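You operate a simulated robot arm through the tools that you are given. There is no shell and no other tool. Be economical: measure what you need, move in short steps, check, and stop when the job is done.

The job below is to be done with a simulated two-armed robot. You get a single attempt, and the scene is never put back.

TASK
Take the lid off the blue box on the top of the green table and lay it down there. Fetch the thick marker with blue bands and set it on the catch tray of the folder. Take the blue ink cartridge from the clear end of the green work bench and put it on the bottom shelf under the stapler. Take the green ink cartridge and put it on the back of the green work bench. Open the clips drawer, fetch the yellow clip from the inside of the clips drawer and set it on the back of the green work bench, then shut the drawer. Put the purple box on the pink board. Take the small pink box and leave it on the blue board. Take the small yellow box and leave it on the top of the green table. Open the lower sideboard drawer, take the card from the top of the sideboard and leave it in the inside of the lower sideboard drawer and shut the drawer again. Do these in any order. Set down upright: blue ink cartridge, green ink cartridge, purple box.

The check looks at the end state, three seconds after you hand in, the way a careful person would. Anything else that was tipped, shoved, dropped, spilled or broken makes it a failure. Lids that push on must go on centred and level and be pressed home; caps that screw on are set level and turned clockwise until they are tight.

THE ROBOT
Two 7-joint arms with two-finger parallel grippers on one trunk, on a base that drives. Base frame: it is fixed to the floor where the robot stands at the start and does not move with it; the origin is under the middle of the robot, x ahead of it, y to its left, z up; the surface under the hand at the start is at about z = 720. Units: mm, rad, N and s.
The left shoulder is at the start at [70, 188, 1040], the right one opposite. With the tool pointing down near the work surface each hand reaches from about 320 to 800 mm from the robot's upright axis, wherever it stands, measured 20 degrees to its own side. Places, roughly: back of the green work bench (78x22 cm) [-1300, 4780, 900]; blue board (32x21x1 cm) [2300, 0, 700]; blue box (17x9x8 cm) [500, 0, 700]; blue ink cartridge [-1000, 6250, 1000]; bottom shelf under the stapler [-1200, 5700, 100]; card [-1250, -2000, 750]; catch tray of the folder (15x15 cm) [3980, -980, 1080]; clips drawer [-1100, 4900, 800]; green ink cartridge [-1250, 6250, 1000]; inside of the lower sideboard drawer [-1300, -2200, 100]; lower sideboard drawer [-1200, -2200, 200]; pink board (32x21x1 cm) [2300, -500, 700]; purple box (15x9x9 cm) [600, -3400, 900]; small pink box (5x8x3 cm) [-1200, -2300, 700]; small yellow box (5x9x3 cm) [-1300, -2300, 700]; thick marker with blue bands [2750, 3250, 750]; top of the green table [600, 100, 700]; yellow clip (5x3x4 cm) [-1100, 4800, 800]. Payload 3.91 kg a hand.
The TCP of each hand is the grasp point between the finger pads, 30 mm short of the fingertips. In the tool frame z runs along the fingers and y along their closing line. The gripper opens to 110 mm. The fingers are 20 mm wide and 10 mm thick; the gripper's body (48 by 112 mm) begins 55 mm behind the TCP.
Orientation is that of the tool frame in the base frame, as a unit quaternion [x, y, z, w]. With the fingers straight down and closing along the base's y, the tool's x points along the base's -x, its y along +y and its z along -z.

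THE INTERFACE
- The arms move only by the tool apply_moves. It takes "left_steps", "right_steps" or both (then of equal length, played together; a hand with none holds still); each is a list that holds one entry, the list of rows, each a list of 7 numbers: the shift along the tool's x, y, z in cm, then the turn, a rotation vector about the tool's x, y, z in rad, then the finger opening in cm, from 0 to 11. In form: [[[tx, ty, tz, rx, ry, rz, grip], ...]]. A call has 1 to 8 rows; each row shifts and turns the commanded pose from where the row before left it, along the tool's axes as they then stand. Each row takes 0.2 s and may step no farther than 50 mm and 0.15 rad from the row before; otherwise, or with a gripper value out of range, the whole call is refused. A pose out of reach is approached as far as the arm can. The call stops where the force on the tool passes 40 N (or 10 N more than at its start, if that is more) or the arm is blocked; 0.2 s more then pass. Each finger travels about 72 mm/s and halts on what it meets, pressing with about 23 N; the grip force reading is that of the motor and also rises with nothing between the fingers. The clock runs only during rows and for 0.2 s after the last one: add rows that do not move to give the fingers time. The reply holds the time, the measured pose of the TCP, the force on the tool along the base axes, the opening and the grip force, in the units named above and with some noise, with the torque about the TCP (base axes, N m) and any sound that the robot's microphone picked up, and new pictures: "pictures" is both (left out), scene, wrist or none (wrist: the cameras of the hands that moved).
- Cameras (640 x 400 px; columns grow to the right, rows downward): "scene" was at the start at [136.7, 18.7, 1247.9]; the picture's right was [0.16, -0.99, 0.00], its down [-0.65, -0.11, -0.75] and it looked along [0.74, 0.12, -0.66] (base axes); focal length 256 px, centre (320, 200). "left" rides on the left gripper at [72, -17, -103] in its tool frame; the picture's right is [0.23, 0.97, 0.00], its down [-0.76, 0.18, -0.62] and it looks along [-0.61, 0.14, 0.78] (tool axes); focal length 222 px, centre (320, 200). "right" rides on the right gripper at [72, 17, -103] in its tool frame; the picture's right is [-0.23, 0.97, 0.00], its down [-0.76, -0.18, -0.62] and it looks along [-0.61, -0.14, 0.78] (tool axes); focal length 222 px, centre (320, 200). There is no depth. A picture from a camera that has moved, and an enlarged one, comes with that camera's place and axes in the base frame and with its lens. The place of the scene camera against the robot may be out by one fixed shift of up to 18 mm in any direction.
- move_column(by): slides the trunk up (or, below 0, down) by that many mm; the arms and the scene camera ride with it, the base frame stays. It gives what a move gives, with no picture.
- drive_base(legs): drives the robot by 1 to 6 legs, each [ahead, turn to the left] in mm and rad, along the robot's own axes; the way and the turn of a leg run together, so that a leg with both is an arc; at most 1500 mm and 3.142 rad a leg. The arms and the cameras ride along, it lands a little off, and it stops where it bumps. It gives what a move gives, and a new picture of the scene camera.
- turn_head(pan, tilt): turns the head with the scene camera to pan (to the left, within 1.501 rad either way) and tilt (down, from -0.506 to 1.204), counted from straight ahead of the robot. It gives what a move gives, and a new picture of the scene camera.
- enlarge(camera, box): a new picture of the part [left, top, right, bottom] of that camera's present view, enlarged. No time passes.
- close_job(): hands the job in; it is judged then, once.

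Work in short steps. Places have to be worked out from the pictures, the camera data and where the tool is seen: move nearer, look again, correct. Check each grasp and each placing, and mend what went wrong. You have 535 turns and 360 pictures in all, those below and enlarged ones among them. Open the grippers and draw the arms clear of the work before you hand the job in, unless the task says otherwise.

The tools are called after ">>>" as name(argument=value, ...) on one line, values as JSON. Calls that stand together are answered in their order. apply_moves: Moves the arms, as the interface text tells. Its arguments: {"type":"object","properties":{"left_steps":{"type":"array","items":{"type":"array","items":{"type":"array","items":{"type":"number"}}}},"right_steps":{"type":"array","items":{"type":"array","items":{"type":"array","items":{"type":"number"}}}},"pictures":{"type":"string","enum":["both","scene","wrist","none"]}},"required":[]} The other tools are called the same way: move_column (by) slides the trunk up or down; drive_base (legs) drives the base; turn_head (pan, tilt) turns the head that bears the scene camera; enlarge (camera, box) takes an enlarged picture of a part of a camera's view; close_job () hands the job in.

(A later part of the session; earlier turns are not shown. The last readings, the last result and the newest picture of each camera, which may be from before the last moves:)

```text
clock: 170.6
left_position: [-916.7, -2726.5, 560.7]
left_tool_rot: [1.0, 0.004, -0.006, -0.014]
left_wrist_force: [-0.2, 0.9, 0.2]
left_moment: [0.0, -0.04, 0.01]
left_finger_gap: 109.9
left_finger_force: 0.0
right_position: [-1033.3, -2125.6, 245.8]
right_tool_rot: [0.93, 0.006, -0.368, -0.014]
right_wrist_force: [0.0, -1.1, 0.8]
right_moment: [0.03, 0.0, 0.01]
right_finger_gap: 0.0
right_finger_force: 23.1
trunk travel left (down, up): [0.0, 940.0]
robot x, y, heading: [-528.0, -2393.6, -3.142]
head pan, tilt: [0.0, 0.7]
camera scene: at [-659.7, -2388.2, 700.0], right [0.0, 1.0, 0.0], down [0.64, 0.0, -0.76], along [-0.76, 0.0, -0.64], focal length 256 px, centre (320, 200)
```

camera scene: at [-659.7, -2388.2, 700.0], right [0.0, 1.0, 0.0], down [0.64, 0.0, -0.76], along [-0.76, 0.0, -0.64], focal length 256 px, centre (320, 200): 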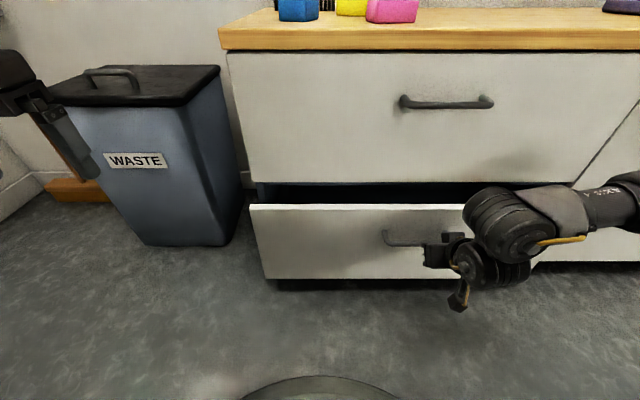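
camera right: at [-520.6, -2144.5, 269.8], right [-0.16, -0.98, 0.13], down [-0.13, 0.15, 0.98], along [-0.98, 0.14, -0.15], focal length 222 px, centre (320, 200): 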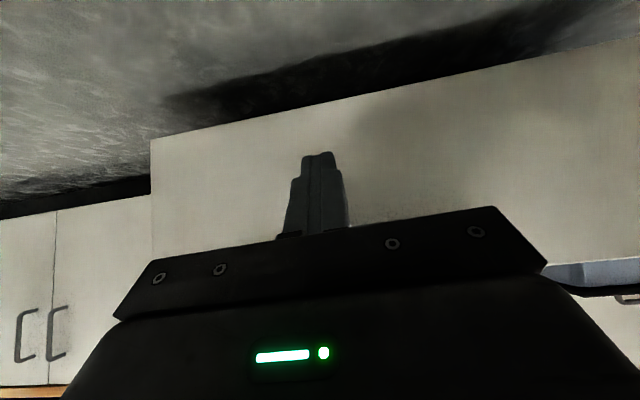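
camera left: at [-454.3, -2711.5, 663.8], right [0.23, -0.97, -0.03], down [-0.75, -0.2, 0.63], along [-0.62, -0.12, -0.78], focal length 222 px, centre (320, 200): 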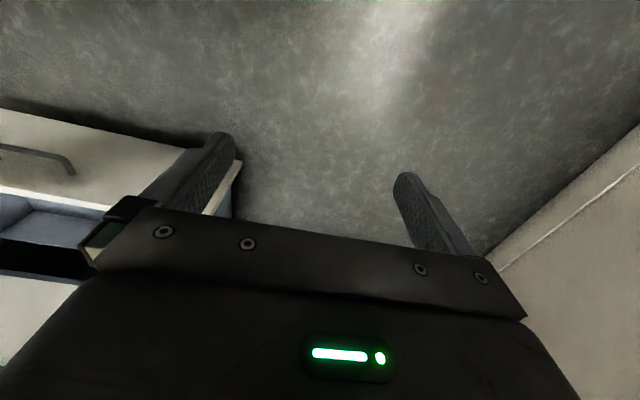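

About 5 cm remains. I push on.

>>> drive_base(legs=[[40, 0], [25, 0]])

```text
clock: 171.8
left_position: [-981.9, -2726.1, 558.4]
left_tool_rot: [1.0, 0.003, -0.006, -0.015]
left_wrist_force: [-0.7, 0.5, 1.0]
left_moment: [-0.02, 0.01, 0.02]
left_finger_gap: 109.9
left_finger_force: 0.0
right_position: [-1097.6, -2123.7, 242.5]
right_tool_rot: [0.931, 0.006, -0.366, -0.014]
right_wrist_force: [15.3, -1.0, -22.6]
right_moment: [-0.24, 0.55, -0.22]
right_finger_gap: 0.0
right_finger_force: 22.8
trunk travel left (down, up): [0.0, 940.0]
robot x, y, heading: [-592.4, -2392.9, 3.141]
head pan, tilt: [0.0, 0.7]
camera scene: at [-725.7, -2387.5, 699.5], right [0.0, 1.0, 0.0], down [0.65, 0.0, -0.76], along [-0.76, 0.0, -0.65], focal length 256 px, centre (320, 200)
```

scene: 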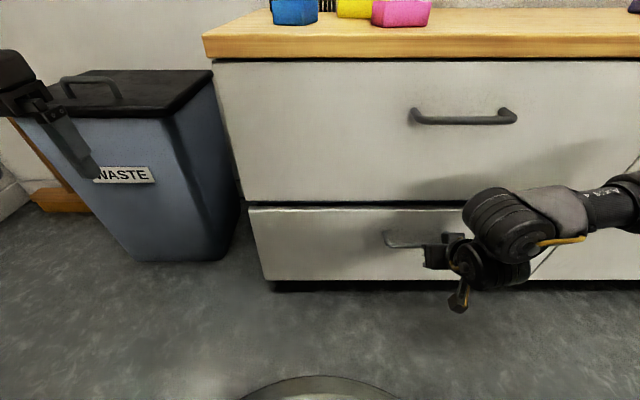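

Nearly shut. One more short push.

>>> drive_base(legs=[[20, 0]])

>>> enlarge(camera="scene", box=[190, 40, 640, 300])

```text
clock: 172.6
left_position: [-992.7, -2725.5, 561.7]
left_tool_rot: [1.0, 0.002, -0.006, -0.015]
left_wrist_force: [0.4, -0.2, 0.5]
left_moment: [0.01, 0.01, -0.03]
left_finger_gap: 110.0
left_finger_force: 0.2
right_position: [-1100.5, -2124.4, 238.5]
right_tool_rot: [0.935, 0.009, -0.355, -0.014]
right_wrist_force: [-0.5, 0.1, 0.1]
right_moment: [-0.05, 0.01, 0.04]
right_finger_gap: 0.0
right_finger_force: 23.1
trunk travel left (down, up): [0.0, 940.0]
robot x, y, heading: [-603.4, -2389.7, 3.135]
head pan, tilt: [0.0, 0.7]
stopped in leg 1: the force on the tool passed its limit at 74 N (the readings are from after the stop); the commanded pose is now the measured one
camera scene: at [-734.1, -2387.8, 700.1], right [0.0, 1.0, 0.0], down [0.64, 0.0, -0.76], along [-0.76, 0.0, -0.64], focal length 256 px, centre (320, 200)
```

scene: 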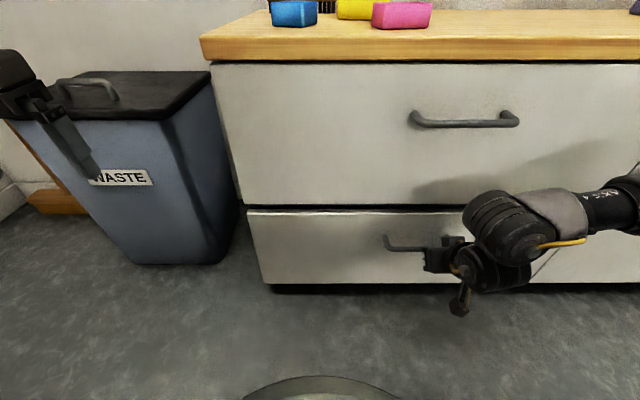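

```text
1.42 times, centred on (415, 170) of scene
camera zoom: at [-734.1, -2387.8, 700.1], right [0.0, 1.0, 0.0], down [0.64, 0.0, -0.76], along [-0.76, 0.0, -0.64], focal length 364 px, centre (185, 243)
```

zoom: 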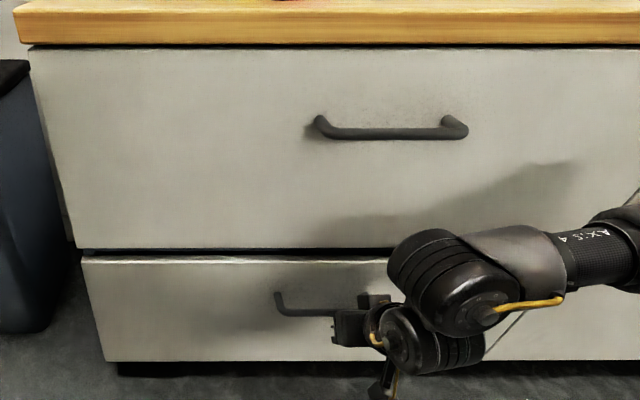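

The drawer is shut. I back off, raise the trunk again and set both hands pointing down.

>>> drive_base(legs=[[-120, 0]])

>>> move_column(by=550)

>>> apply_moves(right_steps=[[[0, 0, -4, 0, 0.14, 0, 5], [0, 0, -4, 0, 0.14, 0, 9], [0, 0, -4, 0, 0.14, 0, 11], [0, 0, -2, 0, 0.14, 0, 11], [0, 0, 0, 0, 0.14, 0, 11], [0, 0, 0, 0, 0.025, 0, 11]]], pictures="none")

>>> drive_base(legs=[[85, 0.15]])

```text
clock: 173.9
left_position: [-871.2, -2727.5, 560.1]
left_tool_rot: [1.0, 0.0, -0.006, -0.015]
left_wrist_force: [0.1, 0.2, 0.9]
left_moment: [0.03, 0.03, 0.0]
left_finger_gap: 109.9
left_finger_force: 0.1
right_position: [-978.0, -2124.9, 238.3]
right_tool_rot: [0.935, 0.007, -0.355, -0.015]
right_wrist_force: [-0.4, 0.3, -0.3]
right_moment: [0.04, -0.04, -0.02]
right_finger_gap: 0.1
right_finger_force: 22.8
trunk travel left (down, up): [0.0, 940.0]
robot x, y, heading: [-482.1, -2390.8, 3.136]
head pan, tilt: [0.0, 0.7]
camera scene: at [-613.7, -2388.1, 700.0], right [0.0, 1.0, 0.0], down [0.64, 0.0, -0.76], along [-0.76, 0.0, -0.64], focal length 256 px, centre (320, 200)
```

scene: 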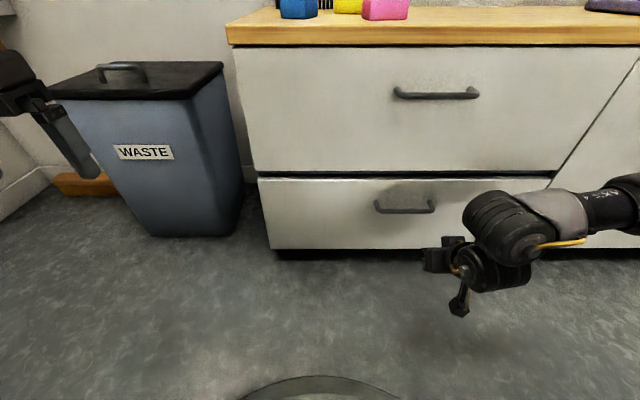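

```text
refused: 550 is not a number from -400 to 400
```

```text
clock: 175.3
left_position: [-872.4, -2726.0, 559.7]
left_tool_rot: [1.0, 0.002, -0.006, -0.015]
left_wrist_force: [-0.2, -0.5, 0.0]
left_moment: [0.0, -0.04, -0.01]
left_finger_gap: 110.0
left_finger_force: 0.1
right_position: [-856.0, -2135.2, 370.8]
right_tool_rot: [1.0, 0.001, -0.002, -0.016]
right_wrist_force: [-0.4, 0.7, 1.0]
right_moment: [0.02, -0.02, 0.0]
right_finger_gap: 109.8
right_finger_force: 0.0
right hand out of reach, approached as far as the arm can: row 4, 5, 6
trunk travel left (down, up): [0.0, 940.0]
robot x, y, heading: [-482.5, -2392.7, 3.135]
head pan, tilt: [0.0, 0.7]
```

```text
clock: 176.4
left_position: [-904.5, -2785.4, 560.7]
left_tool_rot: [0.997, 0.076, -0.008, -0.014]
left_wrist_force: [-0.5, -0.4, 0.7]
left_moment: [0.0, 0.0, 0.02]
left_finger_gap: 109.9
left_finger_force: 0.0
right_position: [-974.1, -2199.1, 369.9]
right_tool_rot: [0.997, 0.075, -0.003, -0.016]
right_wrist_force: [-1.0, 0.5, 0.2]
right_moment: [0.01, -0.02, 0.03]
right_finger_gap: 109.9
right_finger_force: 0.2
trunk travel left (down, up): [0.0, 940.0]
robot x, y, heading: [-568.7, -2400.3, -2.997]
head pan, tilt: [0.0, 0.7]
camera scene: at [-697.0, -2414.2, 700.0], right [-0.15, 0.99, 0.0], down [0.64, 0.09, -0.76], along [-0.76, -0.11, -0.64], focal length 256 px, centre (320, 200)
```

scene: 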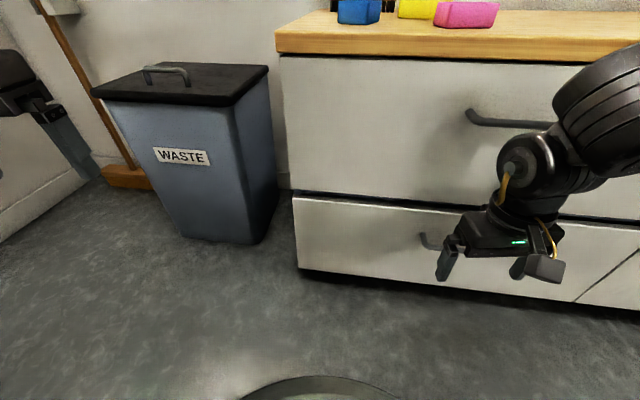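

The trunk hadn't moved. I raise it in two steps; the right hand clears the front by about 90 mm.

>>> move_column(by=400)

>>> move_column(by=150)

>>> turn_head(pan=-0.1, tilt=0.8)

```text
clock: 180.2
left_position: [-902.8, -2786.9, 959.7]
left_tool_rot: [0.997, 0.077, -0.007, -0.014]
left_wrist_force: [-0.4, -0.1, -0.1]
left_moment: [0.0, -0.02, 0.01]
left_finger_gap: 109.9
left_finger_force: 0.0
right_position: [-976.5, -2199.8, 771.0]
right_tool_rot: [0.997, 0.075, -0.003, -0.015]
right_wrist_force: [1.4, 0.3, 0.7]
right_moment: [0.02, 0.0, 0.01]
right_finger_gap: 110.0
right_finger_force: 0.0
trunk travel left (down, up): [-400.0, 540.0]
robot x, y, heading: [-570.0, -2399.4, -2.998]
head pan, tilt: [0.0, 0.7]
```

```text
clock: 181.9
left_position: [-903.1, -2786.4, 1110.5]
left_tool_rot: [0.997, 0.076, -0.007, -0.014]
left_wrist_force: [0.0, 0.4, 0.0]
left_moment: [0.01, -0.01, 0.04]
left_finger_gap: 109.8
left_finger_force: 0.1
right_position: [-975.6, -2200.4, 920.1]
right_tool_rot: [0.997, 0.075, -0.003, -0.016]
right_wrist_force: [0.3, 0.7, -0.7]
right_moment: [0.02, -0.01, -0.01]
right_finger_gap: 109.7
right_finger_force: 0.1
trunk travel left (down, up): [-550.0, 390.0]
robot x, y, heading: [-566.5, -2398.4, -2.998]
head pan, tilt: [0.0, 0.7]
```

```text
clock: 182.6
left_position: [-903.3, -2787.1, 1111.5]
left_tool_rot: [0.997, 0.076, -0.007, -0.014]
left_wrist_force: [-0.5, 0.5, 0.2]
left_moment: [0.01, -0.03, 0.01]
left_finger_gap: 110.3
left_finger_force: 0.0
right_position: [-975.5, -2199.4, 920.2]
right_tool_rot: [0.997, 0.075, -0.003, -0.016]
right_wrist_force: [-0.3, 0.0, -0.6]
right_moment: [-0.01, 0.02, 0.01]
right_finger_gap: 109.8
right_finger_force: 0.1
trunk travel left (down, up): [-550.0, 390.0]
robot x, y, heading: [-566.4, -2395.7, -2.996]
head pan, tilt: [-0.099, 0.799]
camera scene: at [-693.7, -2405.6, 1241.8], right [-0.05, 1.0, 0.0], down [0.72, 0.03, -0.7], along [-0.7, -0.03, -0.72], focal length 256 px, centre (320, 200)
```

scene: 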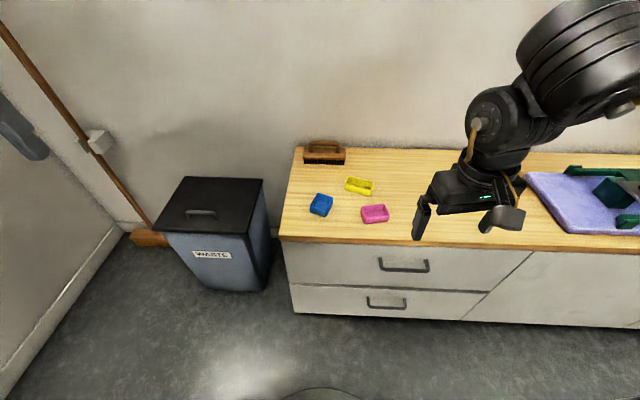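

Both drawers are flush. I move the right hand above the pink box.

>>> apply_moves(right_steps=[[[-4.7, 0.63, 0, 0, 0, 0, 11], [-4.7, 0.63, 0, 0, 0, 0, 11], [-4.7, 0.63, 0, 0, 0, 0, 11], [-4.7, 0.63, 0, 0, 0, 0, 11], [-4.7, 0.63, 0, 0, 0, 0, 11], [0, 0, 4, 0, 0, 0, 11], [0, 0, 4, 0, 0, 0, 11], [0, 0, 0, 0, 0, 0, 11]]], pictures="wrist")

```text
clock: 184.4
left_position: [-902.5, -2786.0, 1109.9]
left_tool_rot: [0.997, 0.077, -0.007, -0.015]
left_wrist_force: [-0.5, 0.0, 0.5]
left_moment: [-0.02, -0.03, -0.01]
left_finger_gap: 110.0
left_finger_force: 0.0
right_position: [-996.2, -2238.2, 830.2]
right_tool_rot: [0.997, 0.075, -0.004, -0.017]
right_wrist_force: [0.0, -0.5, -1.3]
right_moment: [0.01, -0.01, 0.04]
right_finger_gap: 110.2
right_finger_force: 0.1
right hand out of reach, approached as far as the arm can: row 1, 2, 3, 4, 5
trunk travel left (down, up): [-550.0, 390.0]
robot x, y, heading: [-568.4, -2401.6, -2.996]
head pan, tilt: [-0.099, 0.799]
camera right: at [-922.5, -2248.6, 932.3], right [-0.08, -1.0, -0.03], down [-0.77, 0.04, 0.63], along [-0.63, 0.07, -0.77], focal length 222 px, centre (320, 200)
```

right: 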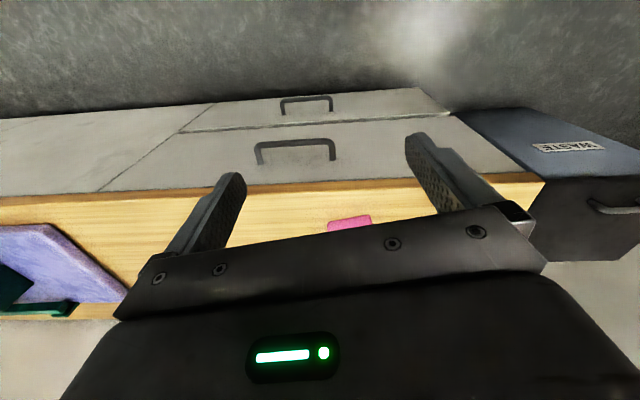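

Reach is limited by the arm's posture. I try the forward motion at this lower height.

>>> apply_moves(right_steps=[[[-4.5, 0, 0, 0, 0, 0, 11], [-4.5, 0, 0, 0, 0, 0, 11], [-4.5, 0, 0, 0, 0, 0, 11], [-4.5, 0, 0, 0, 0, 0, 11], [0, 0, 0, 0, 0, 0, 11]]], pictures="scene")

```text
clock: 185.6
left_position: [-902.2, -2787.7, 1109.9]
left_tool_rot: [0.997, 0.076, -0.007, -0.015]
left_wrist_force: [0.8, 0.5, 0.4]
left_moment: [-0.04, 0.03, -0.03]
left_finger_gap: 110.3
left_finger_force: 0.0
right_position: [-997.0, -2237.9, 829.2]
right_tool_rot: [0.997, 0.075, -0.003, -0.016]
right_wrist_force: [-1.1, -0.5, -0.6]
right_moment: [0.02, 0.0, 0.02]
right_finger_gap: 110.0
right_finger_force: 0.1
right hand out of reach, approached as far as the arm can: row 1, 2, 3, 4
trunk travel left (down, up): [-550.0, 390.0]
robot x, y, heading: [-567.9, -2399.5, -2.992]
head pan, tilt: [-0.099, 0.799]
camera scene: at [-693.7, -2405.6, 1241.8], right [-0.05, 1.0, 0.0], down [0.72, 0.03, -0.7], along [-0.7, -0.03, -0.72], focal length 256 px, centre (320, 200)
```

scene: 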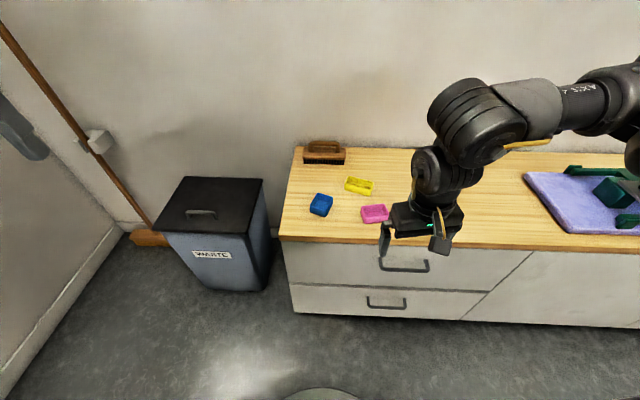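

The elbow sits high and out to the right. I raise the hand and draw it back to the initial pose to reset the posture.

>>> apply_moves(right_steps=[[[0, 0, -4.5, 0, 0, 0, 11], [0, 0, -4.5, 0, 0, 0, 11], [0, 0, -4.5, 0, 0, 0, 11], [0, 0, -4.5, 0, 0, 0, 11], [0, 0, -4.5, 0, 0, 0, 11], [0, 3, 0, 0, 0, 0, 11], [0, 3, 0, 0, 0, 0, 11], [0, 3, 0, 0, 0, 0, 11]]], pictures="none")

>>> apply_moves(right_steps=[[[-4.5, 0, 0, 0, 0, 0, 11], [-4.5, 0, 0, 0, 0, 0, 11], [0, 0, 4.5, 0, 0, 0, 11], [0, 0, 4.5, 0, 0, 0, 11]]], pictures="scene")

```text
clock: 187.4
left_position: [-903.6, -2788.3, 1110.0]
left_tool_rot: [0.997, 0.077, -0.008, -0.015]
left_wrist_force: [0.0, -0.6, -0.2]
left_moment: [0.03, 0.03, 0.03]
left_finger_gap: 110.1
left_finger_force: 0.1
right_position: [-947.4, -2351.8, 1036.0]
right_tool_rot: [0.997, 0.074, -0.003, -0.017]
right_wrist_force: [-0.8, -0.7, 0.9]
right_moment: [0.0, 0.02, -0.01]
right_finger_gap: 109.9
right_finger_force: 0.0
right hand out of reach, approached as far as the arm can: row 3, 4, 5
trunk travel left (down, up): [-550.0, 390.0]
robot x, y, heading: [-567.9, -2399.0, -2.992]
head pan, tilt: [-0.099, 0.799]
```

```text
clock: 188.4
left_position: [-902.8, -2787.3, 1110.2]
left_tool_rot: [0.997, 0.076, -0.007, -0.016]
left_wrist_force: [0.8, -0.2, 0.1]
left_moment: [-0.01, -0.03, 0.01]
left_finger_gap: 109.8
left_finger_force: 0.2
right_position: [-1029.8, -2360.2, 943.2]
right_tool_rot: [0.997, 0.075, -0.004, -0.017]
right_wrist_force: [-0.2, -0.5, 0.7]
right_moment: [0.03, 0.0, -0.01]
right_finger_gap: 110.1
right_finger_force: 0.1
right hand out of reach, approached as far as the arm can: row 1
trunk travel left (down, up): [-550.0, 390.0]
robot x, y, heading: [-566.6, -2399.2, -2.995]
head pan, tilt: [-0.099, 0.799]
camera scene: at [-693.6, -2407.1, 1241.9], right [-0.05, 1.0, 0.0], down [0.72, 0.03, -0.7], along [-0.7, -0.03, -0.72], focal length 256 px, centre (320, 200)
```

scene: 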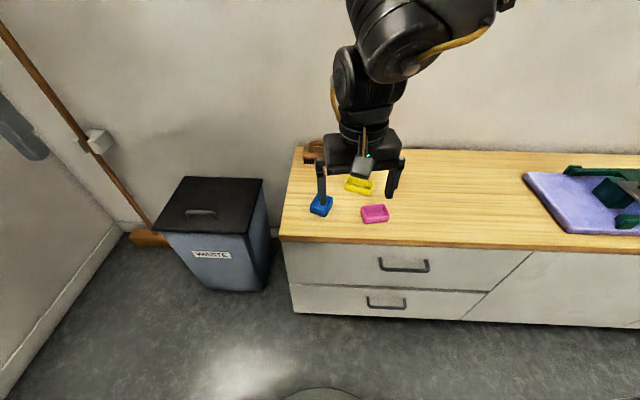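

The posture is back to normal. I move toward the pink box again.

>>> apply_moves(right_steps=[[[-4, -1, 1, 0, 0, 0, 11], [-4, -2, 2, 0, 0, 0, 11], [-4, -2.9, 0.5, 0, 0, 0, 11], [-4, -2.9, 0.5, 0, 0, 0, 11], [0, -2.9, 3, 0, 0, 0, 11], [0, 0, 4, 0, 0, 0, 11], [0, 0, 0, 0, 0, 0, 11]]], pictures="wrist")

```text
clock: 190.0
left_position: [-902.1, -2787.3, 1109.6]
left_tool_rot: [0.997, 0.076, -0.008, -0.014]
left_wrist_force: [0.4, -0.3, -0.1]
left_moment: [0.0, 0.01, -0.02]
left_finger_gap: 110.1
left_finger_force: 0.0
right_position: [-1086.5, -2340.2, 838.6]
right_tool_rot: [0.997, 0.074, -0.005, -0.017]
right_wrist_force: [-0.1, 0.2, -1.0]
right_moment: [-0.02, 0.02, 0.0]
right_finger_gap: 110.0
right_finger_force: 0.2
right hand out of reach, approached as far as the arm can: row 2, 3, 4, 5
trunk travel left (down, up): [-550.0, 390.0]
robot x, y, heading: [-570.3, -2398.5, -2.989]
head pan, tilt: [-0.099, 0.799]
camera right: at [-1010.2, -2350.1, 940.3], right [-0.08, -1.0, -0.03], down [-0.77, 0.04, 0.63], along [-0.63, 0.08, -0.77], focal length 222 px, centre (320, 200)
```

right: 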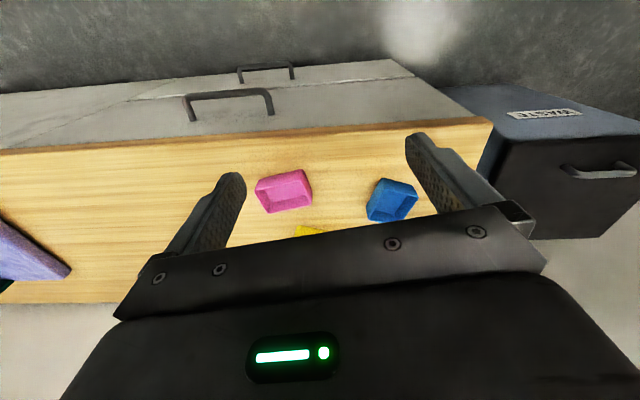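

Reach is about 520 mm ahead here, so I drive 125 mm closer and shift right.

>>> drive_base(legs=[[125, 0]])

>>> apply_moves(right_steps=[[[0, -3, 0, 0, 0, 0, 11], [0, -3, 0, 0, 0, 0, 11], [0, -3, 0, 0, 0, 0, 11], [0, 0, 0, 0, 0, 0, 11]]], pictures="wrist")

```text
clock: 191.3
left_position: [-1027.8, -2805.5, 1110.6]
left_tool_rot: [0.997, 0.076, -0.007, -0.014]
left_wrist_force: [0.2, -0.7, 0.1]
left_moment: [0.0, 0.0, -0.01]
left_finger_gap: 110.0
left_finger_force: 0.1
right_position: [-1209.9, -2356.1, 837.9]
right_tool_rot: [0.997, 0.073, -0.003, -0.017]
right_wrist_force: [-0.2, 0.0, -0.4]
right_moment: [0.01, -0.06, -0.01]
right_finger_gap: 110.3
right_finger_force: 0.1
trunk travel left (down, up): [-550.0, 390.0]
robot x, y, heading: [-689.4, -2417.3, -2.998]
head pan, tilt: [-0.099, 0.799]
camera scene: at [-818.5, -2424.0, 1241.8], right [-0.05, 1.0, 0.0], down [0.72, 0.03, -0.7], along [-0.7, -0.03, -0.72], focal length 256 px, centre (320, 200)
```

scene: 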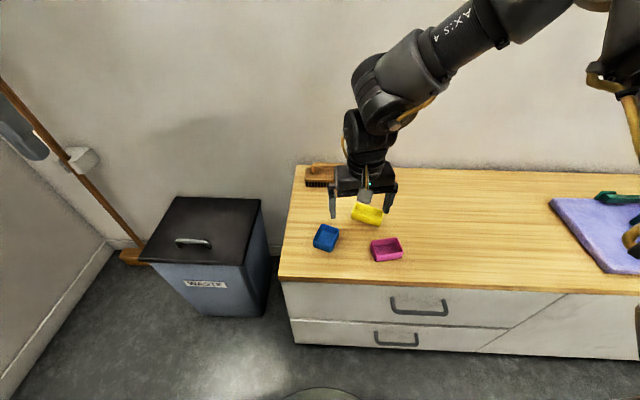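

```text
clock: 192.3
left_position: [-1027.8, -2806.0, 1109.6]
left_tool_rot: [0.997, 0.076, -0.008, -0.015]
left_wrist_force: [0.2, 0.4, 0.4]
left_moment: [0.0, -0.05, 0.01]
left_finger_gap: 110.1
left_finger_force: 0.0
right_position: [-1173.3, -2307.9, 841.2]
right_tool_rot: [0.997, 0.071, -0.005, -0.017]
right_wrist_force: [0.3, 1.0, 0.5]
right_moment: [-0.01, 0.0, 0.03]
right_finger_gap: 109.9
right_finger_force: 0.0
right hand out of reach, approached as far as the arm can: row 1, 2, 3
trunk travel left (down, up): [-550.0, 390.0]
robot x, y, heading: [-689.2, -2422.3, -2.995]
head pan, tilt: [-0.099, 0.799]
camera right: at [-1099.0, -2319.6, 942.4], right [-0.09, -1.0, -0.03], down [-0.77, 0.05, 0.63], along [-0.63, 0.08, -0.77], focal length 222 px, centre (320, 200)
```

right: 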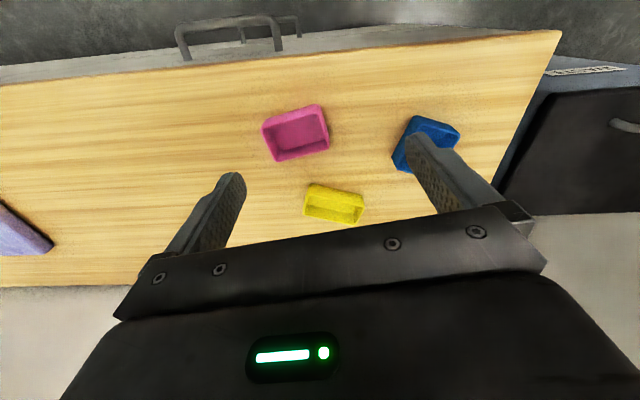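

The pink box is at (-1205, -2272). The reach is better near the centre line, so I turn the base right by 0.3 and re-aim.

>>> drive_base(legs=[[0, -0.3]])

```text
clock: 193.7
left_position: [-1126.7, -2688.4, 1108.9]
left_tool_rot: [0.997, -0.074, -0.005, -0.016]
left_wrist_force: [0.4, -0.6, -0.8]
left_moment: [-0.01, 0.02, 0.01]
left_finger_gap: 109.8
left_finger_force: 0.1
right_position: [-1120.3, -2171.1, 840.7]
right_tool_rot: [0.997, -0.078, -0.003, -0.018]
right_wrist_force: [-0.2, -0.1, 0.0]
right_moment: [0.04, -0.01, 0.0]
right_finger_gap: 109.9
right_finger_force: 0.1
trunk travel left (down, up): [-550.0, 390.0]
robot x, y, heading: [-693.7, -2417.2, 2.991]
head pan, tilt: [-0.099, 0.799]
camera scene: at [-815.8, -2385.1, 1241.8], right [0.25, 0.97, 0.0], down [0.69, -0.18, -0.7], along [-0.68, 0.17, -0.72], focal length 256 px, centre (320, 200)
```

scene: 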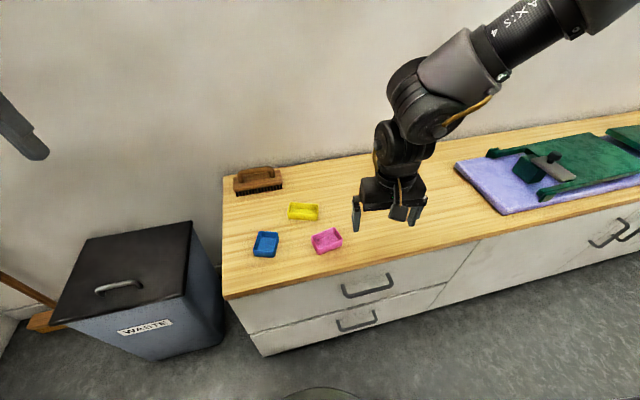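

I move over the pink box and align the yaw with it.

>>> apply_moves(right_steps=[[[-1, 3.77, 0, 0, 0, 0, 11], [-2.5, 3.77, 0, 0, 0, 0, 11], [-3.3, 3.7, 0, 0, 0, 0, 11], [0, 0, 0, 0, 0, -0.103, 11], [0, 0, 0, 0, 0, -0.103, 11], [0, 0, 0, 0, 0, -0.1, 11], [0, 0, 0, 0, 0, 0, 11]]], pictures="wrist")

```text
clock: 195.2
left_position: [-1128.4, -2688.4, 1110.2]
left_tool_rot: [0.997, -0.072, -0.005, -0.014]
left_wrist_force: [0.1, 0.1, 0.3]
left_moment: [-0.01, -0.02, 0.02]
left_finger_gap: 110.0
left_finger_force: 0.1
right_position: [-1159.3, -2320.1, 841.7]
right_tool_rot: [0.997, 0.073, 0.0, -0.017]
right_wrist_force: [-1.0, 0.4, -0.3]
right_moment: [-0.02, 0.02, 0.01]
right_finger_gap: 110.0
right_finger_force: 0.2
right hand out of reach, approached as far as the arm can: row 4, 5, 6
trunk travel left (down, up): [-550.0, 390.0]
robot x, y, heading: [-692.9, -2419.0, 2.989]
head pan, tilt: [-0.099, 0.799]
camera right: at [-1084.8, -2331.1, 944.5], right [-0.08, -1.0, -0.03], down [-0.78, 0.04, 0.63], along [-0.62, 0.08, -0.78], focal length 222 px, centre (320, 200)
```

right: 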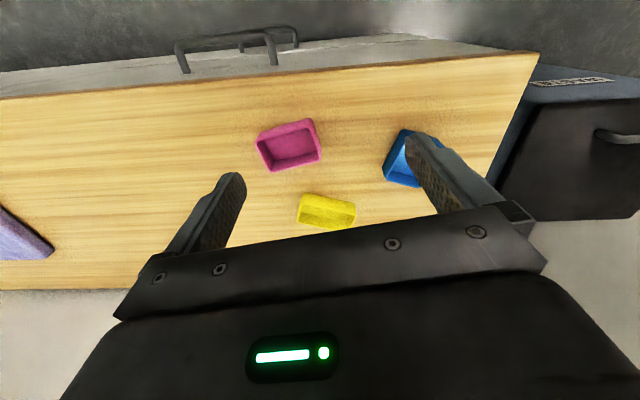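

For each hand the natural yaw points along the line from the robot. From here the right hand suits the yellow box, so I turn the base left 0.32 and rotate the hand +0.65.

>>> drive_base(legs=[[0, 0.32]])

>>> apply_moves(right_steps=[[[0, 0, 0, 0, 0, 0.13, 11], [0, 0, 0, 0, 0, 0.13, 11], [0, 0, 0, 0, 0, 0.13, 11], [0, 0, 0, 0, 0, 0.13, 11], [0, 0, 0, 0, 0, 0.13, 11], [0, 0, 0, 0, 0, 0, 11]]], pictures="none")

```text
clock: 196.7
left_position: [-1020.5, -2812.2, 1109.5]
left_tool_rot: [0.996, 0.085, -0.008, -0.015]
left_wrist_force: [1.1, 0.6, 0.2]
left_moment: [0.01, -0.01, -0.01]
left_finger_gap: 110.2
left_finger_force: 0.2
right_position: [-1164.2, -2471.8, 842.0]
right_tool_rot: [0.973, 0.23, -0.003, -0.019]
right_wrist_force: [0.8, -0.9, 0.1]
right_moment: [0.04, 0.0, 0.0]
right_finger_gap: 110.0
right_finger_force: 0.0
trunk travel left (down, up): [-550.0, 390.0]
robot x, y, heading: [-695.2, -2415.5, -2.982]
head pan, tilt: [-0.099, 0.799]
camera scene: at [-817.9, -2426.7, 1241.8], right [-0.06, 1.0, 0.0], down [0.72, 0.05, -0.7], along [-0.7, -0.04, -0.72], focal length 256 px, centre (320, 200)
```

scene: 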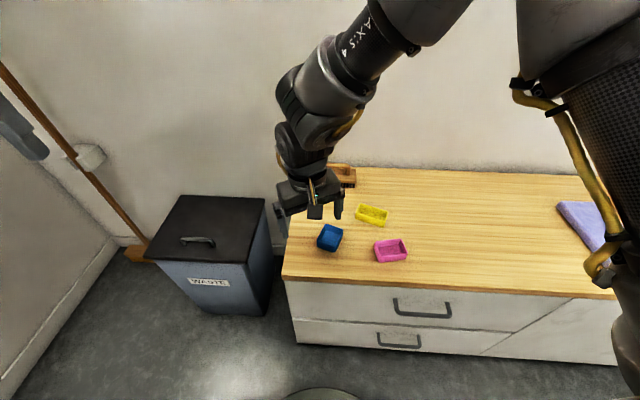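

```text
clock: 198.1
left_position: [-1019.9, -2810.5, 1110.0]
left_tool_rot: [0.996, 0.085, -0.007, -0.014]
left_wrist_force: [0.2, 0.0, 0.5]
left_moment: [0.0, 0.02, 0.03]
left_finger_gap: 109.6
left_finger_force: 0.0
right_position: [-1165.2, -2470.8, 842.0]
right_tool_rot: [0.995, -0.094, -0.008, -0.016]
right_wrist_force: [-0.1, -0.2, -0.2]
right_moment: [-0.01, 0.04, 0.0]
right_finger_gap: 110.1
right_finger_force: 0.1
trunk travel left (down, up): [-550.0, 390.0]
robot x, y, heading: [-691.1, -2416.4, -2.978]
head pan, tilt: [-0.099, 0.799]
```

Yaw set. I move over the yellow box.

>>> apply_moves(right_steps=[[[-3.7, -2.66, 0, 0, 0, 0, 11], [-3.7, -2.66, 0, 0, 0, 0, 11], [-3.7, -2.66, 0, 0, 0, 0, 11], [-3.7, -2.66, 0, 0, 0, 0, 11], [-3.7, -2.66, 0, 0, 0, 0, 11], [0, 0, 3, 0, 0, 0, 11]]], pictures="wrist")

```text
clock: 199.5
left_position: [-1021.9, -2810.7, 1109.9]
left_tool_rot: [0.996, 0.085, -0.006, -0.014]
left_wrist_force: [-0.9, 0.1, 0.7]
left_moment: [0.0, -0.02, -0.01]
left_finger_gap: 110.1
left_finger_force: 0.0
right_position: [-1309.8, -2313.5, 816.6]
right_tool_rot: [0.995, -0.094, -0.009, -0.016]
right_wrist_force: [-0.1, 0.3, 0.7]
right_moment: [-0.01, -0.02, -0.03]
right_finger_gap: 110.1
right_finger_force: 0.0
right hand out of reach, approached as far as the arm can: row 5
trunk travel left (down, up): [-550.0, 390.0]
robot x, y, heading: [-692.7, -2417.1, -2.974]
head pan, tilt: [-0.099, 0.799]
camera right: at [-1241.6, -2347.4, 917.7], right [-0.41, -0.91, -0.02], down [-0.71, 0.3, 0.64], along [-0.58, 0.28, -0.77], focal length 222 px, centre (320, 200)
```

right: 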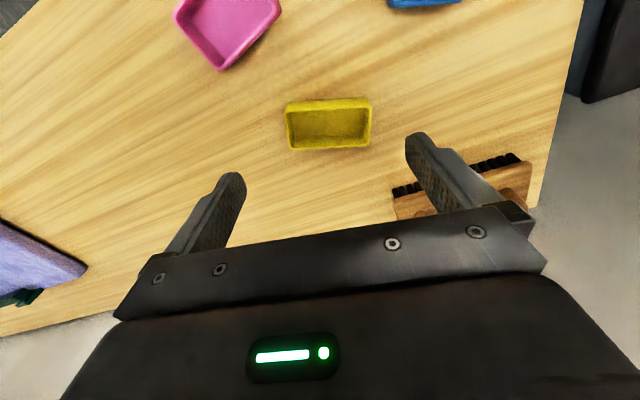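

The yellow box is at (-1325, -2313), 92 mm long. I rotate 0.15 to align, centre and descend.

>>> apply_moves(right_steps=[[[0, 0, 0, 0, 0, 0.15, 11], [-1.4, 0.45, 0, 0, 0, 0, 11], [0, 0, 3, 0, 0, 0, 11], [0, 0, 3, 0, 0, 0, 11], [0, 0, 0, 0, 0, 0, 11]]], pictures="wrist")

```text
clock: 200.7
left_position: [-1019.6, -2810.8, 1111.0]
left_tool_rot: [0.996, 0.085, -0.008, -0.014]
left_wrist_force: [0.4, 0.9, 0.3]
left_moment: [0.0, 0.02, -0.02]
left_finger_gap: 109.9
left_finger_force: 0.0
right_position: [-1325.5, -2310.7, 758.3]
right_tool_rot: [0.986, -0.168, -0.011, -0.015]
right_wrist_force: [0.9, 0.5, 0.1]
right_moment: [0.02, 0.0, -0.01]
right_finger_gap: 110.0
right_finger_force: 0.1
trunk travel left (down, up): [-550.0, 390.0]
robot x, y, heading: [-688.9, -2414.7, -2.979]
head pan, tilt: [-0.099, 0.799]
camera right: at [-1261.2, -2355.8, 859.2], right [-0.54, -0.84, -0.02], down [-0.65, 0.4, 0.65], along [-0.54, 0.36, -0.76], focal length 222 px, centre (320, 200)
```

right: 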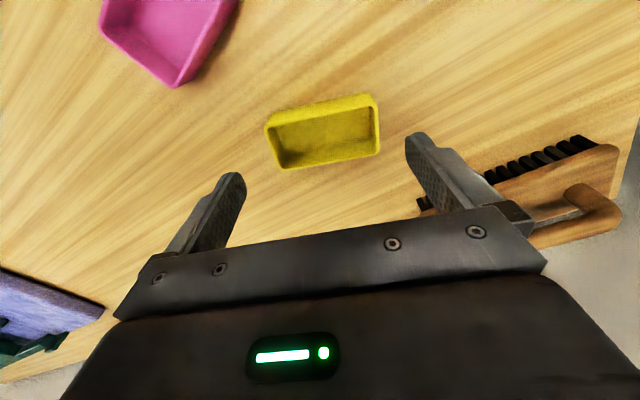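

Aligned and centred. I descend to grip height and close.

>>> apply_moves(right_steps=[[[0.1, 0.2, 3, 0, 0, 0, 11], [0, 0, 2, 0, 0, 0, 11], [0, 0, 1, 0, 0, 0, 11], [0, 0, 0, 0, 0, 0, 11], [0, 0, 0, 0, 0, 0, 5], [0, 0, 0, 0, 0, 0, 5], [0, 0, 0, 0, 0, 0, 5]]], pictures="wrist")

```text
clock: 202.3
left_position: [-1021.0, -2812.1, 1110.2]
left_tool_rot: [0.996, 0.086, -0.008, -0.014]
left_wrist_force: [0.9, -1.1, -0.1]
left_moment: [0.04, -0.01, 0.01]
left_finger_gap: 109.9
left_finger_force: 0.1
right_position: [-1325.5, -2311.7, 698.7]
right_tool_rot: [0.986, -0.168, -0.01, -0.014]
right_wrist_force: [-0.3, 0.1, 0.7]
right_moment: [-0.02, 0.01, -0.02]
right_finger_gap: 88.3
right_finger_force: 22.5
trunk travel left (down, up): [-550.0, 390.0]
robot x, y, heading: [-694.5, -2416.3, -2.976]
head pan, tilt: [-0.099, 0.799]
camera right: at [-1262.0, -2355.4, 799.5], right [-0.54, -0.84, -0.02], down [-0.65, 0.4, 0.65], along [-0.54, 0.36, -0.76], focal length 222 px, centre (320, 200)
```

right: 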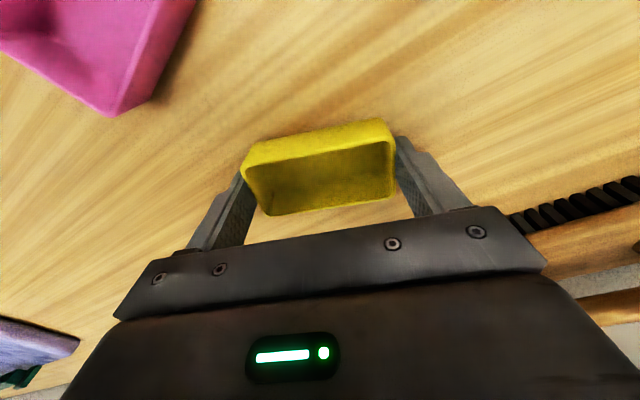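

Gripped at 88 mm. I lift it and draw it back.

>>> apply_moves(right_steps=[[[0, 0, -2, 0, 0, 0, 5], [0, 0, -4.5, 0, 0, 0, 5], [0, 0, -4.5, 0, 0, 0, 5], [0, 0, -4.5, 0, 0, 0, 5], [0, 0, -4.5, 0, 0, 0, 5], [4.5, 0, 0, 0, 0, 0, 5], [4.5, 0, 0, 0, 0, 0, 5], [4.5, 0, 0, 0, 0, 0, 5]]], pictures="wrist")

```text
clock: 204.1
left_position: [-1020.0, -2810.6, 1109.9]
left_tool_rot: [0.996, 0.086, -0.007, -0.015]
left_wrist_force: [-0.1, -0.8, -0.3]
left_moment: [-0.01, 0.01, -0.01]
left_finger_gap: 109.8
left_finger_force: 0.1
right_position: [-1193.9, -2364.2, 897.7]
right_tool_rot: [0.986, -0.168, -0.011, -0.015]
right_wrist_force: [-0.3, 0.2, 0.2]
right_moment: [0.01, 0.0, -0.01]
right_finger_gap: 88.2
right_finger_force: 23.6
trunk travel left (down, up): [-550.0, 390.0]
robot x, y, heading: [-692.2, -2417.7, -2.98]
head pan, tilt: [-0.099, 0.799]
camera right: at [-1130.3, -2408.1, 997.8], right [-0.54, -0.84, -0.02], down [-0.65, 0.4, 0.65], along [-0.54, 0.36, -0.76], focal length 222 px, centre (320, 200)
```

right: 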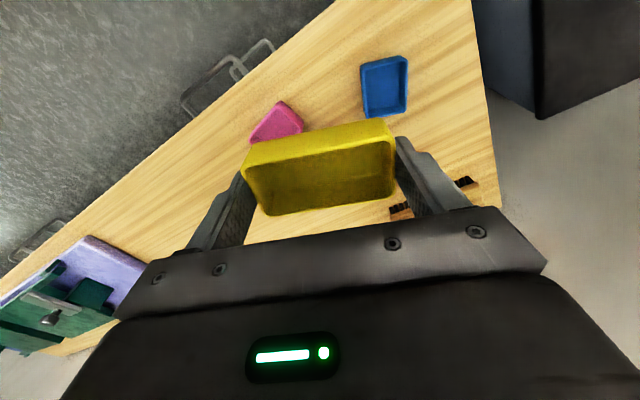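

Held. I reposition the base to (-640, -2190) so the left hand lines up with the pink box.

>>> drive_base(legs=[[-300, 0], [0, -0.791], [302, 0], [0, 0.431]])

```text
clock: 211.1
left_position: [-1084.6, -2445.9, 1109.9]
left_tool_rot: [0.995, -0.094, -0.004, -0.016]
left_wrist_force: [-0.3, -0.3, -0.2]
left_moment: [0.02, 0.06, -0.01]
left_finger_gap: 109.9
left_finger_force: 0.2
right_position: [-1090.3, -1966.6, 897.5]
right_tool_rot: [0.94, -0.34, -0.006, -0.017]
right_wrist_force: [-0.6, 0.4, -0.4]
right_moment: [0.01, 0.0, 0.01]
right_finger_gap: 88.2
right_finger_force: 22.4
trunk travel left (down, up): [-550.0, 390.0]
robot x, y, heading: [-637.3, -2191.8, 2.951]
head pan, tilt: [-0.099, 0.799]
camera scene: at [-761.2, -2155.6, 1241.8], right [0.29, 0.96, 0.0], down [0.69, -0.21, -0.7], along [-0.67, 0.2, -0.72], focal length 256 px, centre (320, 200)
```

scene: 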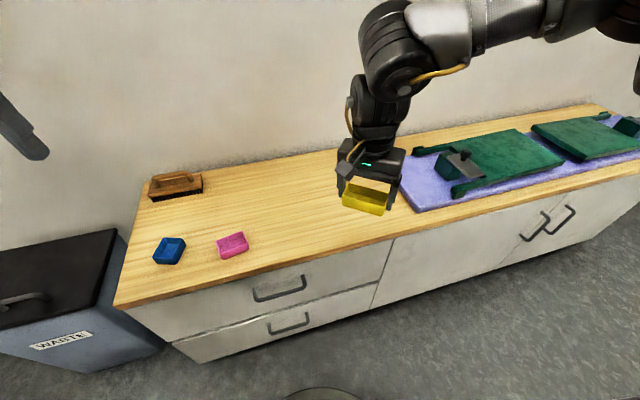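

I bring the left hand over the pink box and align its yaw.

>>> apply_moves(left_steps=[[[0, -1, 4.5, 0, 0, 0, 11], [-2.5, -2.5, 3.2, 0, 0, 0, 11], [-2.5, -2.5, 3.2, 0, 0, 0, 11], [-2.5, -2.5, 3.2, 0, 0, 0, 11], [-2.5, -2.5, 3.2, 0, 0, 0, 11], [-2.5, -2.5, 3.2, 0, 0, -0.11, 11], [-2.5, -1.4, 3.2, 0, 0, -0.11, 11], [0, 0, 3.5, 0, 0, -0.11, 11]]], pictures="wrist")

```text
clock: 212.9
left_position: [-1227.1, -2350.4, 857.2]
left_tool_rot: [0.997, 0.07, 0.0, -0.017]
left_wrist_force: [-0.2, -0.1, 0.3]
left_moment: [-0.02, 0.03, 0.03]
left_finger_gap: 110.2
left_finger_force: 0.0
left hand out of reach, approached as far as the arm can: row 5, 6, 7, 8
right_position: [-1091.3, -1966.0, 895.6]
right_tool_rot: [0.94, -0.341, -0.007, -0.018]
right_wrist_force: [-0.6, -1.0, -0.6]
right_moment: [0.01, 0.01, -0.01]
right_finger_gap: 88.6
right_finger_force: 23.0
trunk travel left (down, up): [-550.0, 390.0]
robot x, y, heading: [-638.1, -2194.1, 2.946]
head pan, tilt: [-0.099, 0.799]
camera left: at [-1158.3, -2325.5, 962.1], right [0.36, -0.93, -0.03], down [-0.73, -0.3, 0.62], along [-0.58, -0.2, -0.79], focal length 222 px, centre (320, 200)
```

left: 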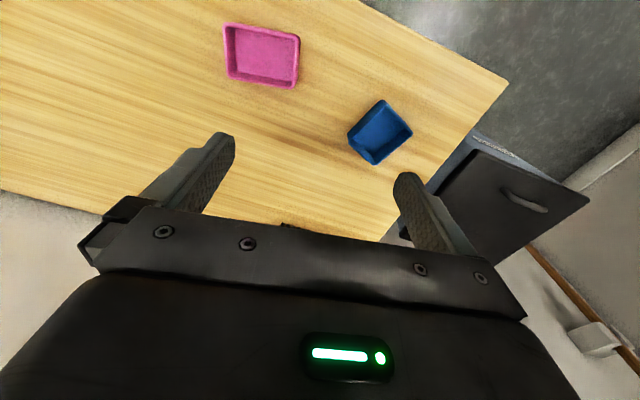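

The pink box is at (-1207, -2269). I move over it.

>>> apply_moves(left_steps=[[[1.55, -2.6, 1, 0, 0, 0, 11], [1.55, -2.6, 2, 0, 0, 0, 11], [0, -2.5, 3, 0, 0, 0, 11], [0, 0, 0, 0, 0, 0, 11]]], pictures="wrist")

```text
clock: 213.9
left_position: [-1230.0, -2354.0, 837.9]
left_tool_rot: [0.997, 0.069, -0.003, -0.018]
left_wrist_force: [-0.3, -0.1, 0.1]
left_moment: [-0.04, 0.04, 0.0]
left_finger_gap: 109.7
left_finger_force: 0.0
left hand out of reach, approached as far as the arm can: row 1, 2, 3
right_position: [-1090.9, -1965.5, 897.7]
right_tool_rot: [0.94, -0.34, -0.007, -0.016]
right_wrist_force: [-0.6, 0.4, -1.7]
right_moment: [-0.01, 0.0, -0.01]
right_finger_gap: 88.1
right_finger_force: 22.7
trunk travel left (down, up): [-550.0, 390.0]
robot x, y, heading: [-635.0, -2191.7, 2.942]
head pan, tilt: [-0.099, 0.799]
camera left: at [-1161.5, -2330.4, 941.8], right [0.36, -0.93, -0.03], down [-0.73, -0.3, 0.62], along [-0.59, -0.2, -0.79], focal length 222 px, centre (320, 200)
```

left: 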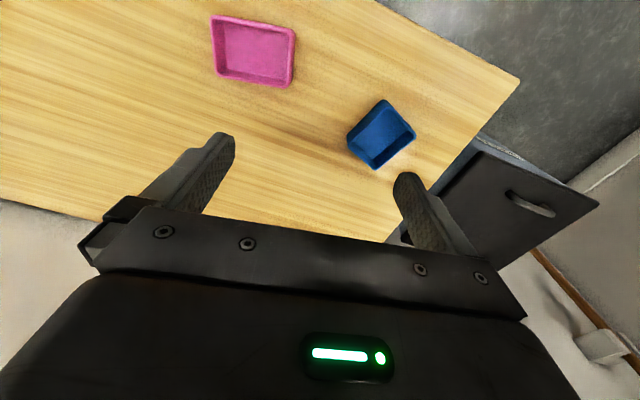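

The left arm has the awkward posture now. I raise it and bring it inward high up to reset the elbow.

>>> apply_moves(left_steps=[[[3, 0, -3.5, 0, 0, 0.11, 11], [3, 0, -3.5, 0, 0, 0.11, 11], [2, 0, -4, 0, 0, 0.11, 11], [0, 0, -4.5, 0, 0, 0, 11], [0, 0, -4.5, 0, 0, 0, 11], [0, -3, 0, 0, 0, 0, 11], [0, -3, 0, 0, 0, 0, 11], [0, -3, 0, 0, 0, 0, 11]]], pictures="none")

>>> apply_moves(left_steps=[[[0, -3, 0, 0, 0, 0, 11], [0, -3, 0, 0, 0, 0, 11], [0, 0, 3, 0, 0, 0, 11], [0, 0, 4, 0, 0, 0, 11]]], pictures="scene")

```text
clock: 215.7
left_position: [-1127.9, -2332.2, 1026.5]
left_tool_rot: [0.995, -0.094, -0.006, -0.017]
left_wrist_force: [0.3, -0.4, -0.3]
left_moment: [0.03, 0.03, 0.0]
left_finger_gap: 109.8
left_finger_force: 0.0
left hand out of reach, approached as far as the arm can: row 6, 7, 8
right_position: [-1089.9, -1965.2, 896.6]
right_tool_rot: [0.94, -0.341, -0.007, -0.017]
right_wrist_force: [0.2, 0.6, 0.5]
right_moment: [0.0, 0.02, 0.0]
right_finger_gap: 88.8
right_finger_force: 22.7
trunk travel left (down, up): [-550.0, 390.0]
robot x, y, heading: [-642.0, -2194.2, 2.946]
head pan, tilt: [-0.099, 0.799]
```

```text
clock: 216.7
left_position: [-1120.5, -2330.4, 989.1]
left_tool_rot: [0.995, -0.094, -0.006, -0.016]
left_wrist_force: [-0.1, 0.4, -0.5]
left_moment: [0.0, -0.02, 0.01]
left_finger_gap: 109.9
left_finger_force: 0.0
left hand out of reach, approached as far as the arm can: row 1, 2, 4
right_position: [-1090.3, -1966.4, 897.2]
right_tool_rot: [0.94, -0.34, -0.007, -0.017]
right_wrist_force: [-0.6, -1.0, 0.0]
right_moment: [0.01, 0.01, 0.0]
right_finger_gap: 88.3
right_finger_force: 23.1
trunk travel left (down, up): [-550.0, 390.0]
robot x, y, heading: [-637.1, -2193.4, 2.947]
head pan, tilt: [-0.099, 0.799]
camera scene: at [-760.6, -2155.4, 1241.9], right [0.29, 0.96, 0.0], down [0.69, -0.21, -0.7], along [-0.67, 0.2, -0.72], focal length 256 px, centre (320, 200)
```

scene: 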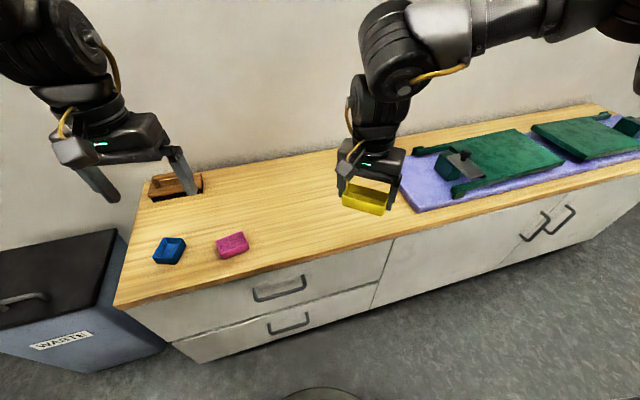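

The left arm works well only beyond ~230 mm to its side. I turn the base right by 0.18 so the pink box lies there.

>>> drive_base(legs=[[0, -0.18]])

>>> apply_moves(left_steps=[[[0, 2, 2, 0, 0, -0.13, 11], [0, 0, 3, 0, 0, -0.13, 11], [0, 0, 3, 0, 0, -0.13, 11], [0, 0, 3, 0, 0, -0.13, 11], [0, 0, 3, 0, 0, 0, 11], [0, 0, 0, 0, 0, 0, 11]]], pictures="wrist")

```text
clock: 217.8
left_position: [-1137.6, -2241.1, 989.6]
left_tool_rot: [0.983, -0.183, -0.004, -0.016]
left_wrist_force: [-0.7, -0.6, 0.1]
left_moment: [-0.03, -0.03, 0.01]
left_finger_gap: 109.9
left_finger_force: 0.0
right_position: [-1042.5, -1887.3, 896.5]
right_tool_rot: [0.905, -0.425, -0.006, -0.018]
right_wrist_force: [0.1, 0.3, -0.2]
right_moment: [-0.01, -0.01, 0.0]
right_finger_gap: 88.5
right_finger_force: 23.4
trunk travel left (down, up): [-550.0, 390.0]
robot x, y, heading: [-640.0, -2191.5, 2.766]
head pan, tilt: [-0.099, 0.799]
camera scene: at [-753.0, -2132.4, 1241.8], right [0.46, 0.89, 0.0], down [0.64, -0.33, -0.7], along [-0.62, 0.32, -0.72], focal length 256 px, centre (320, 200)
```

scene: 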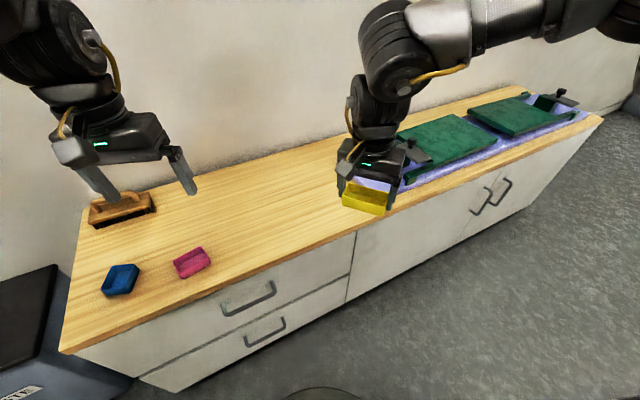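

```text
clock: 219.2
left_position: [-1228.4, -2375.5, 934.5]
left_tool_rot: [0.997, 0.077, 0.0, -0.017]
left_wrist_force: [-0.2, -0.6, 0.4]
left_moment: [0.01, 0.02, 0.0]
left_finger_gap: 110.0
left_finger_force: 0.1
left hand out of reach, approached as far as the arm can: row 1, 2, 3, 4, 5
right_position: [-1042.1, -1888.6, 897.7]
right_tool_rot: [0.905, -0.425, -0.006, -0.017]
right_wrist_force: [0.1, -0.7, -0.7]
right_moment: [0.0, 0.02, -0.02]
right_finger_gap: 88.3
right_finger_force: 23.0
trunk travel left (down, up): [-550.0, 390.0]
robot x, y, heading: [-641.7, -2192.0, 2.765]
head pan, tilt: [-0.099, 0.799]
camera left: at [-1160.4, -2349.6, 1038.9], right [0.37, -0.93, -0.03], down [-0.72, -0.31, 0.62], along [-0.58, -0.21, -0.79], focal length 222 px, centre (320, 200)
```

left: 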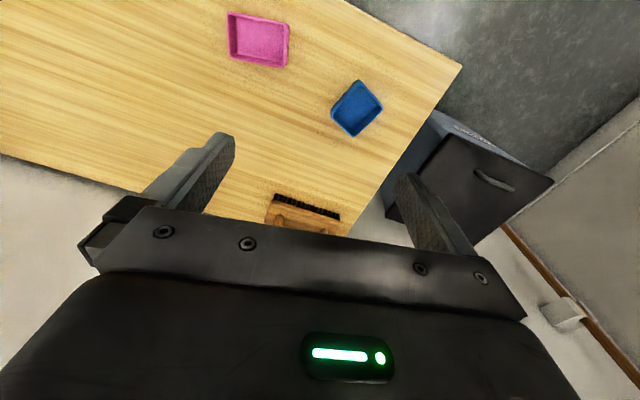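

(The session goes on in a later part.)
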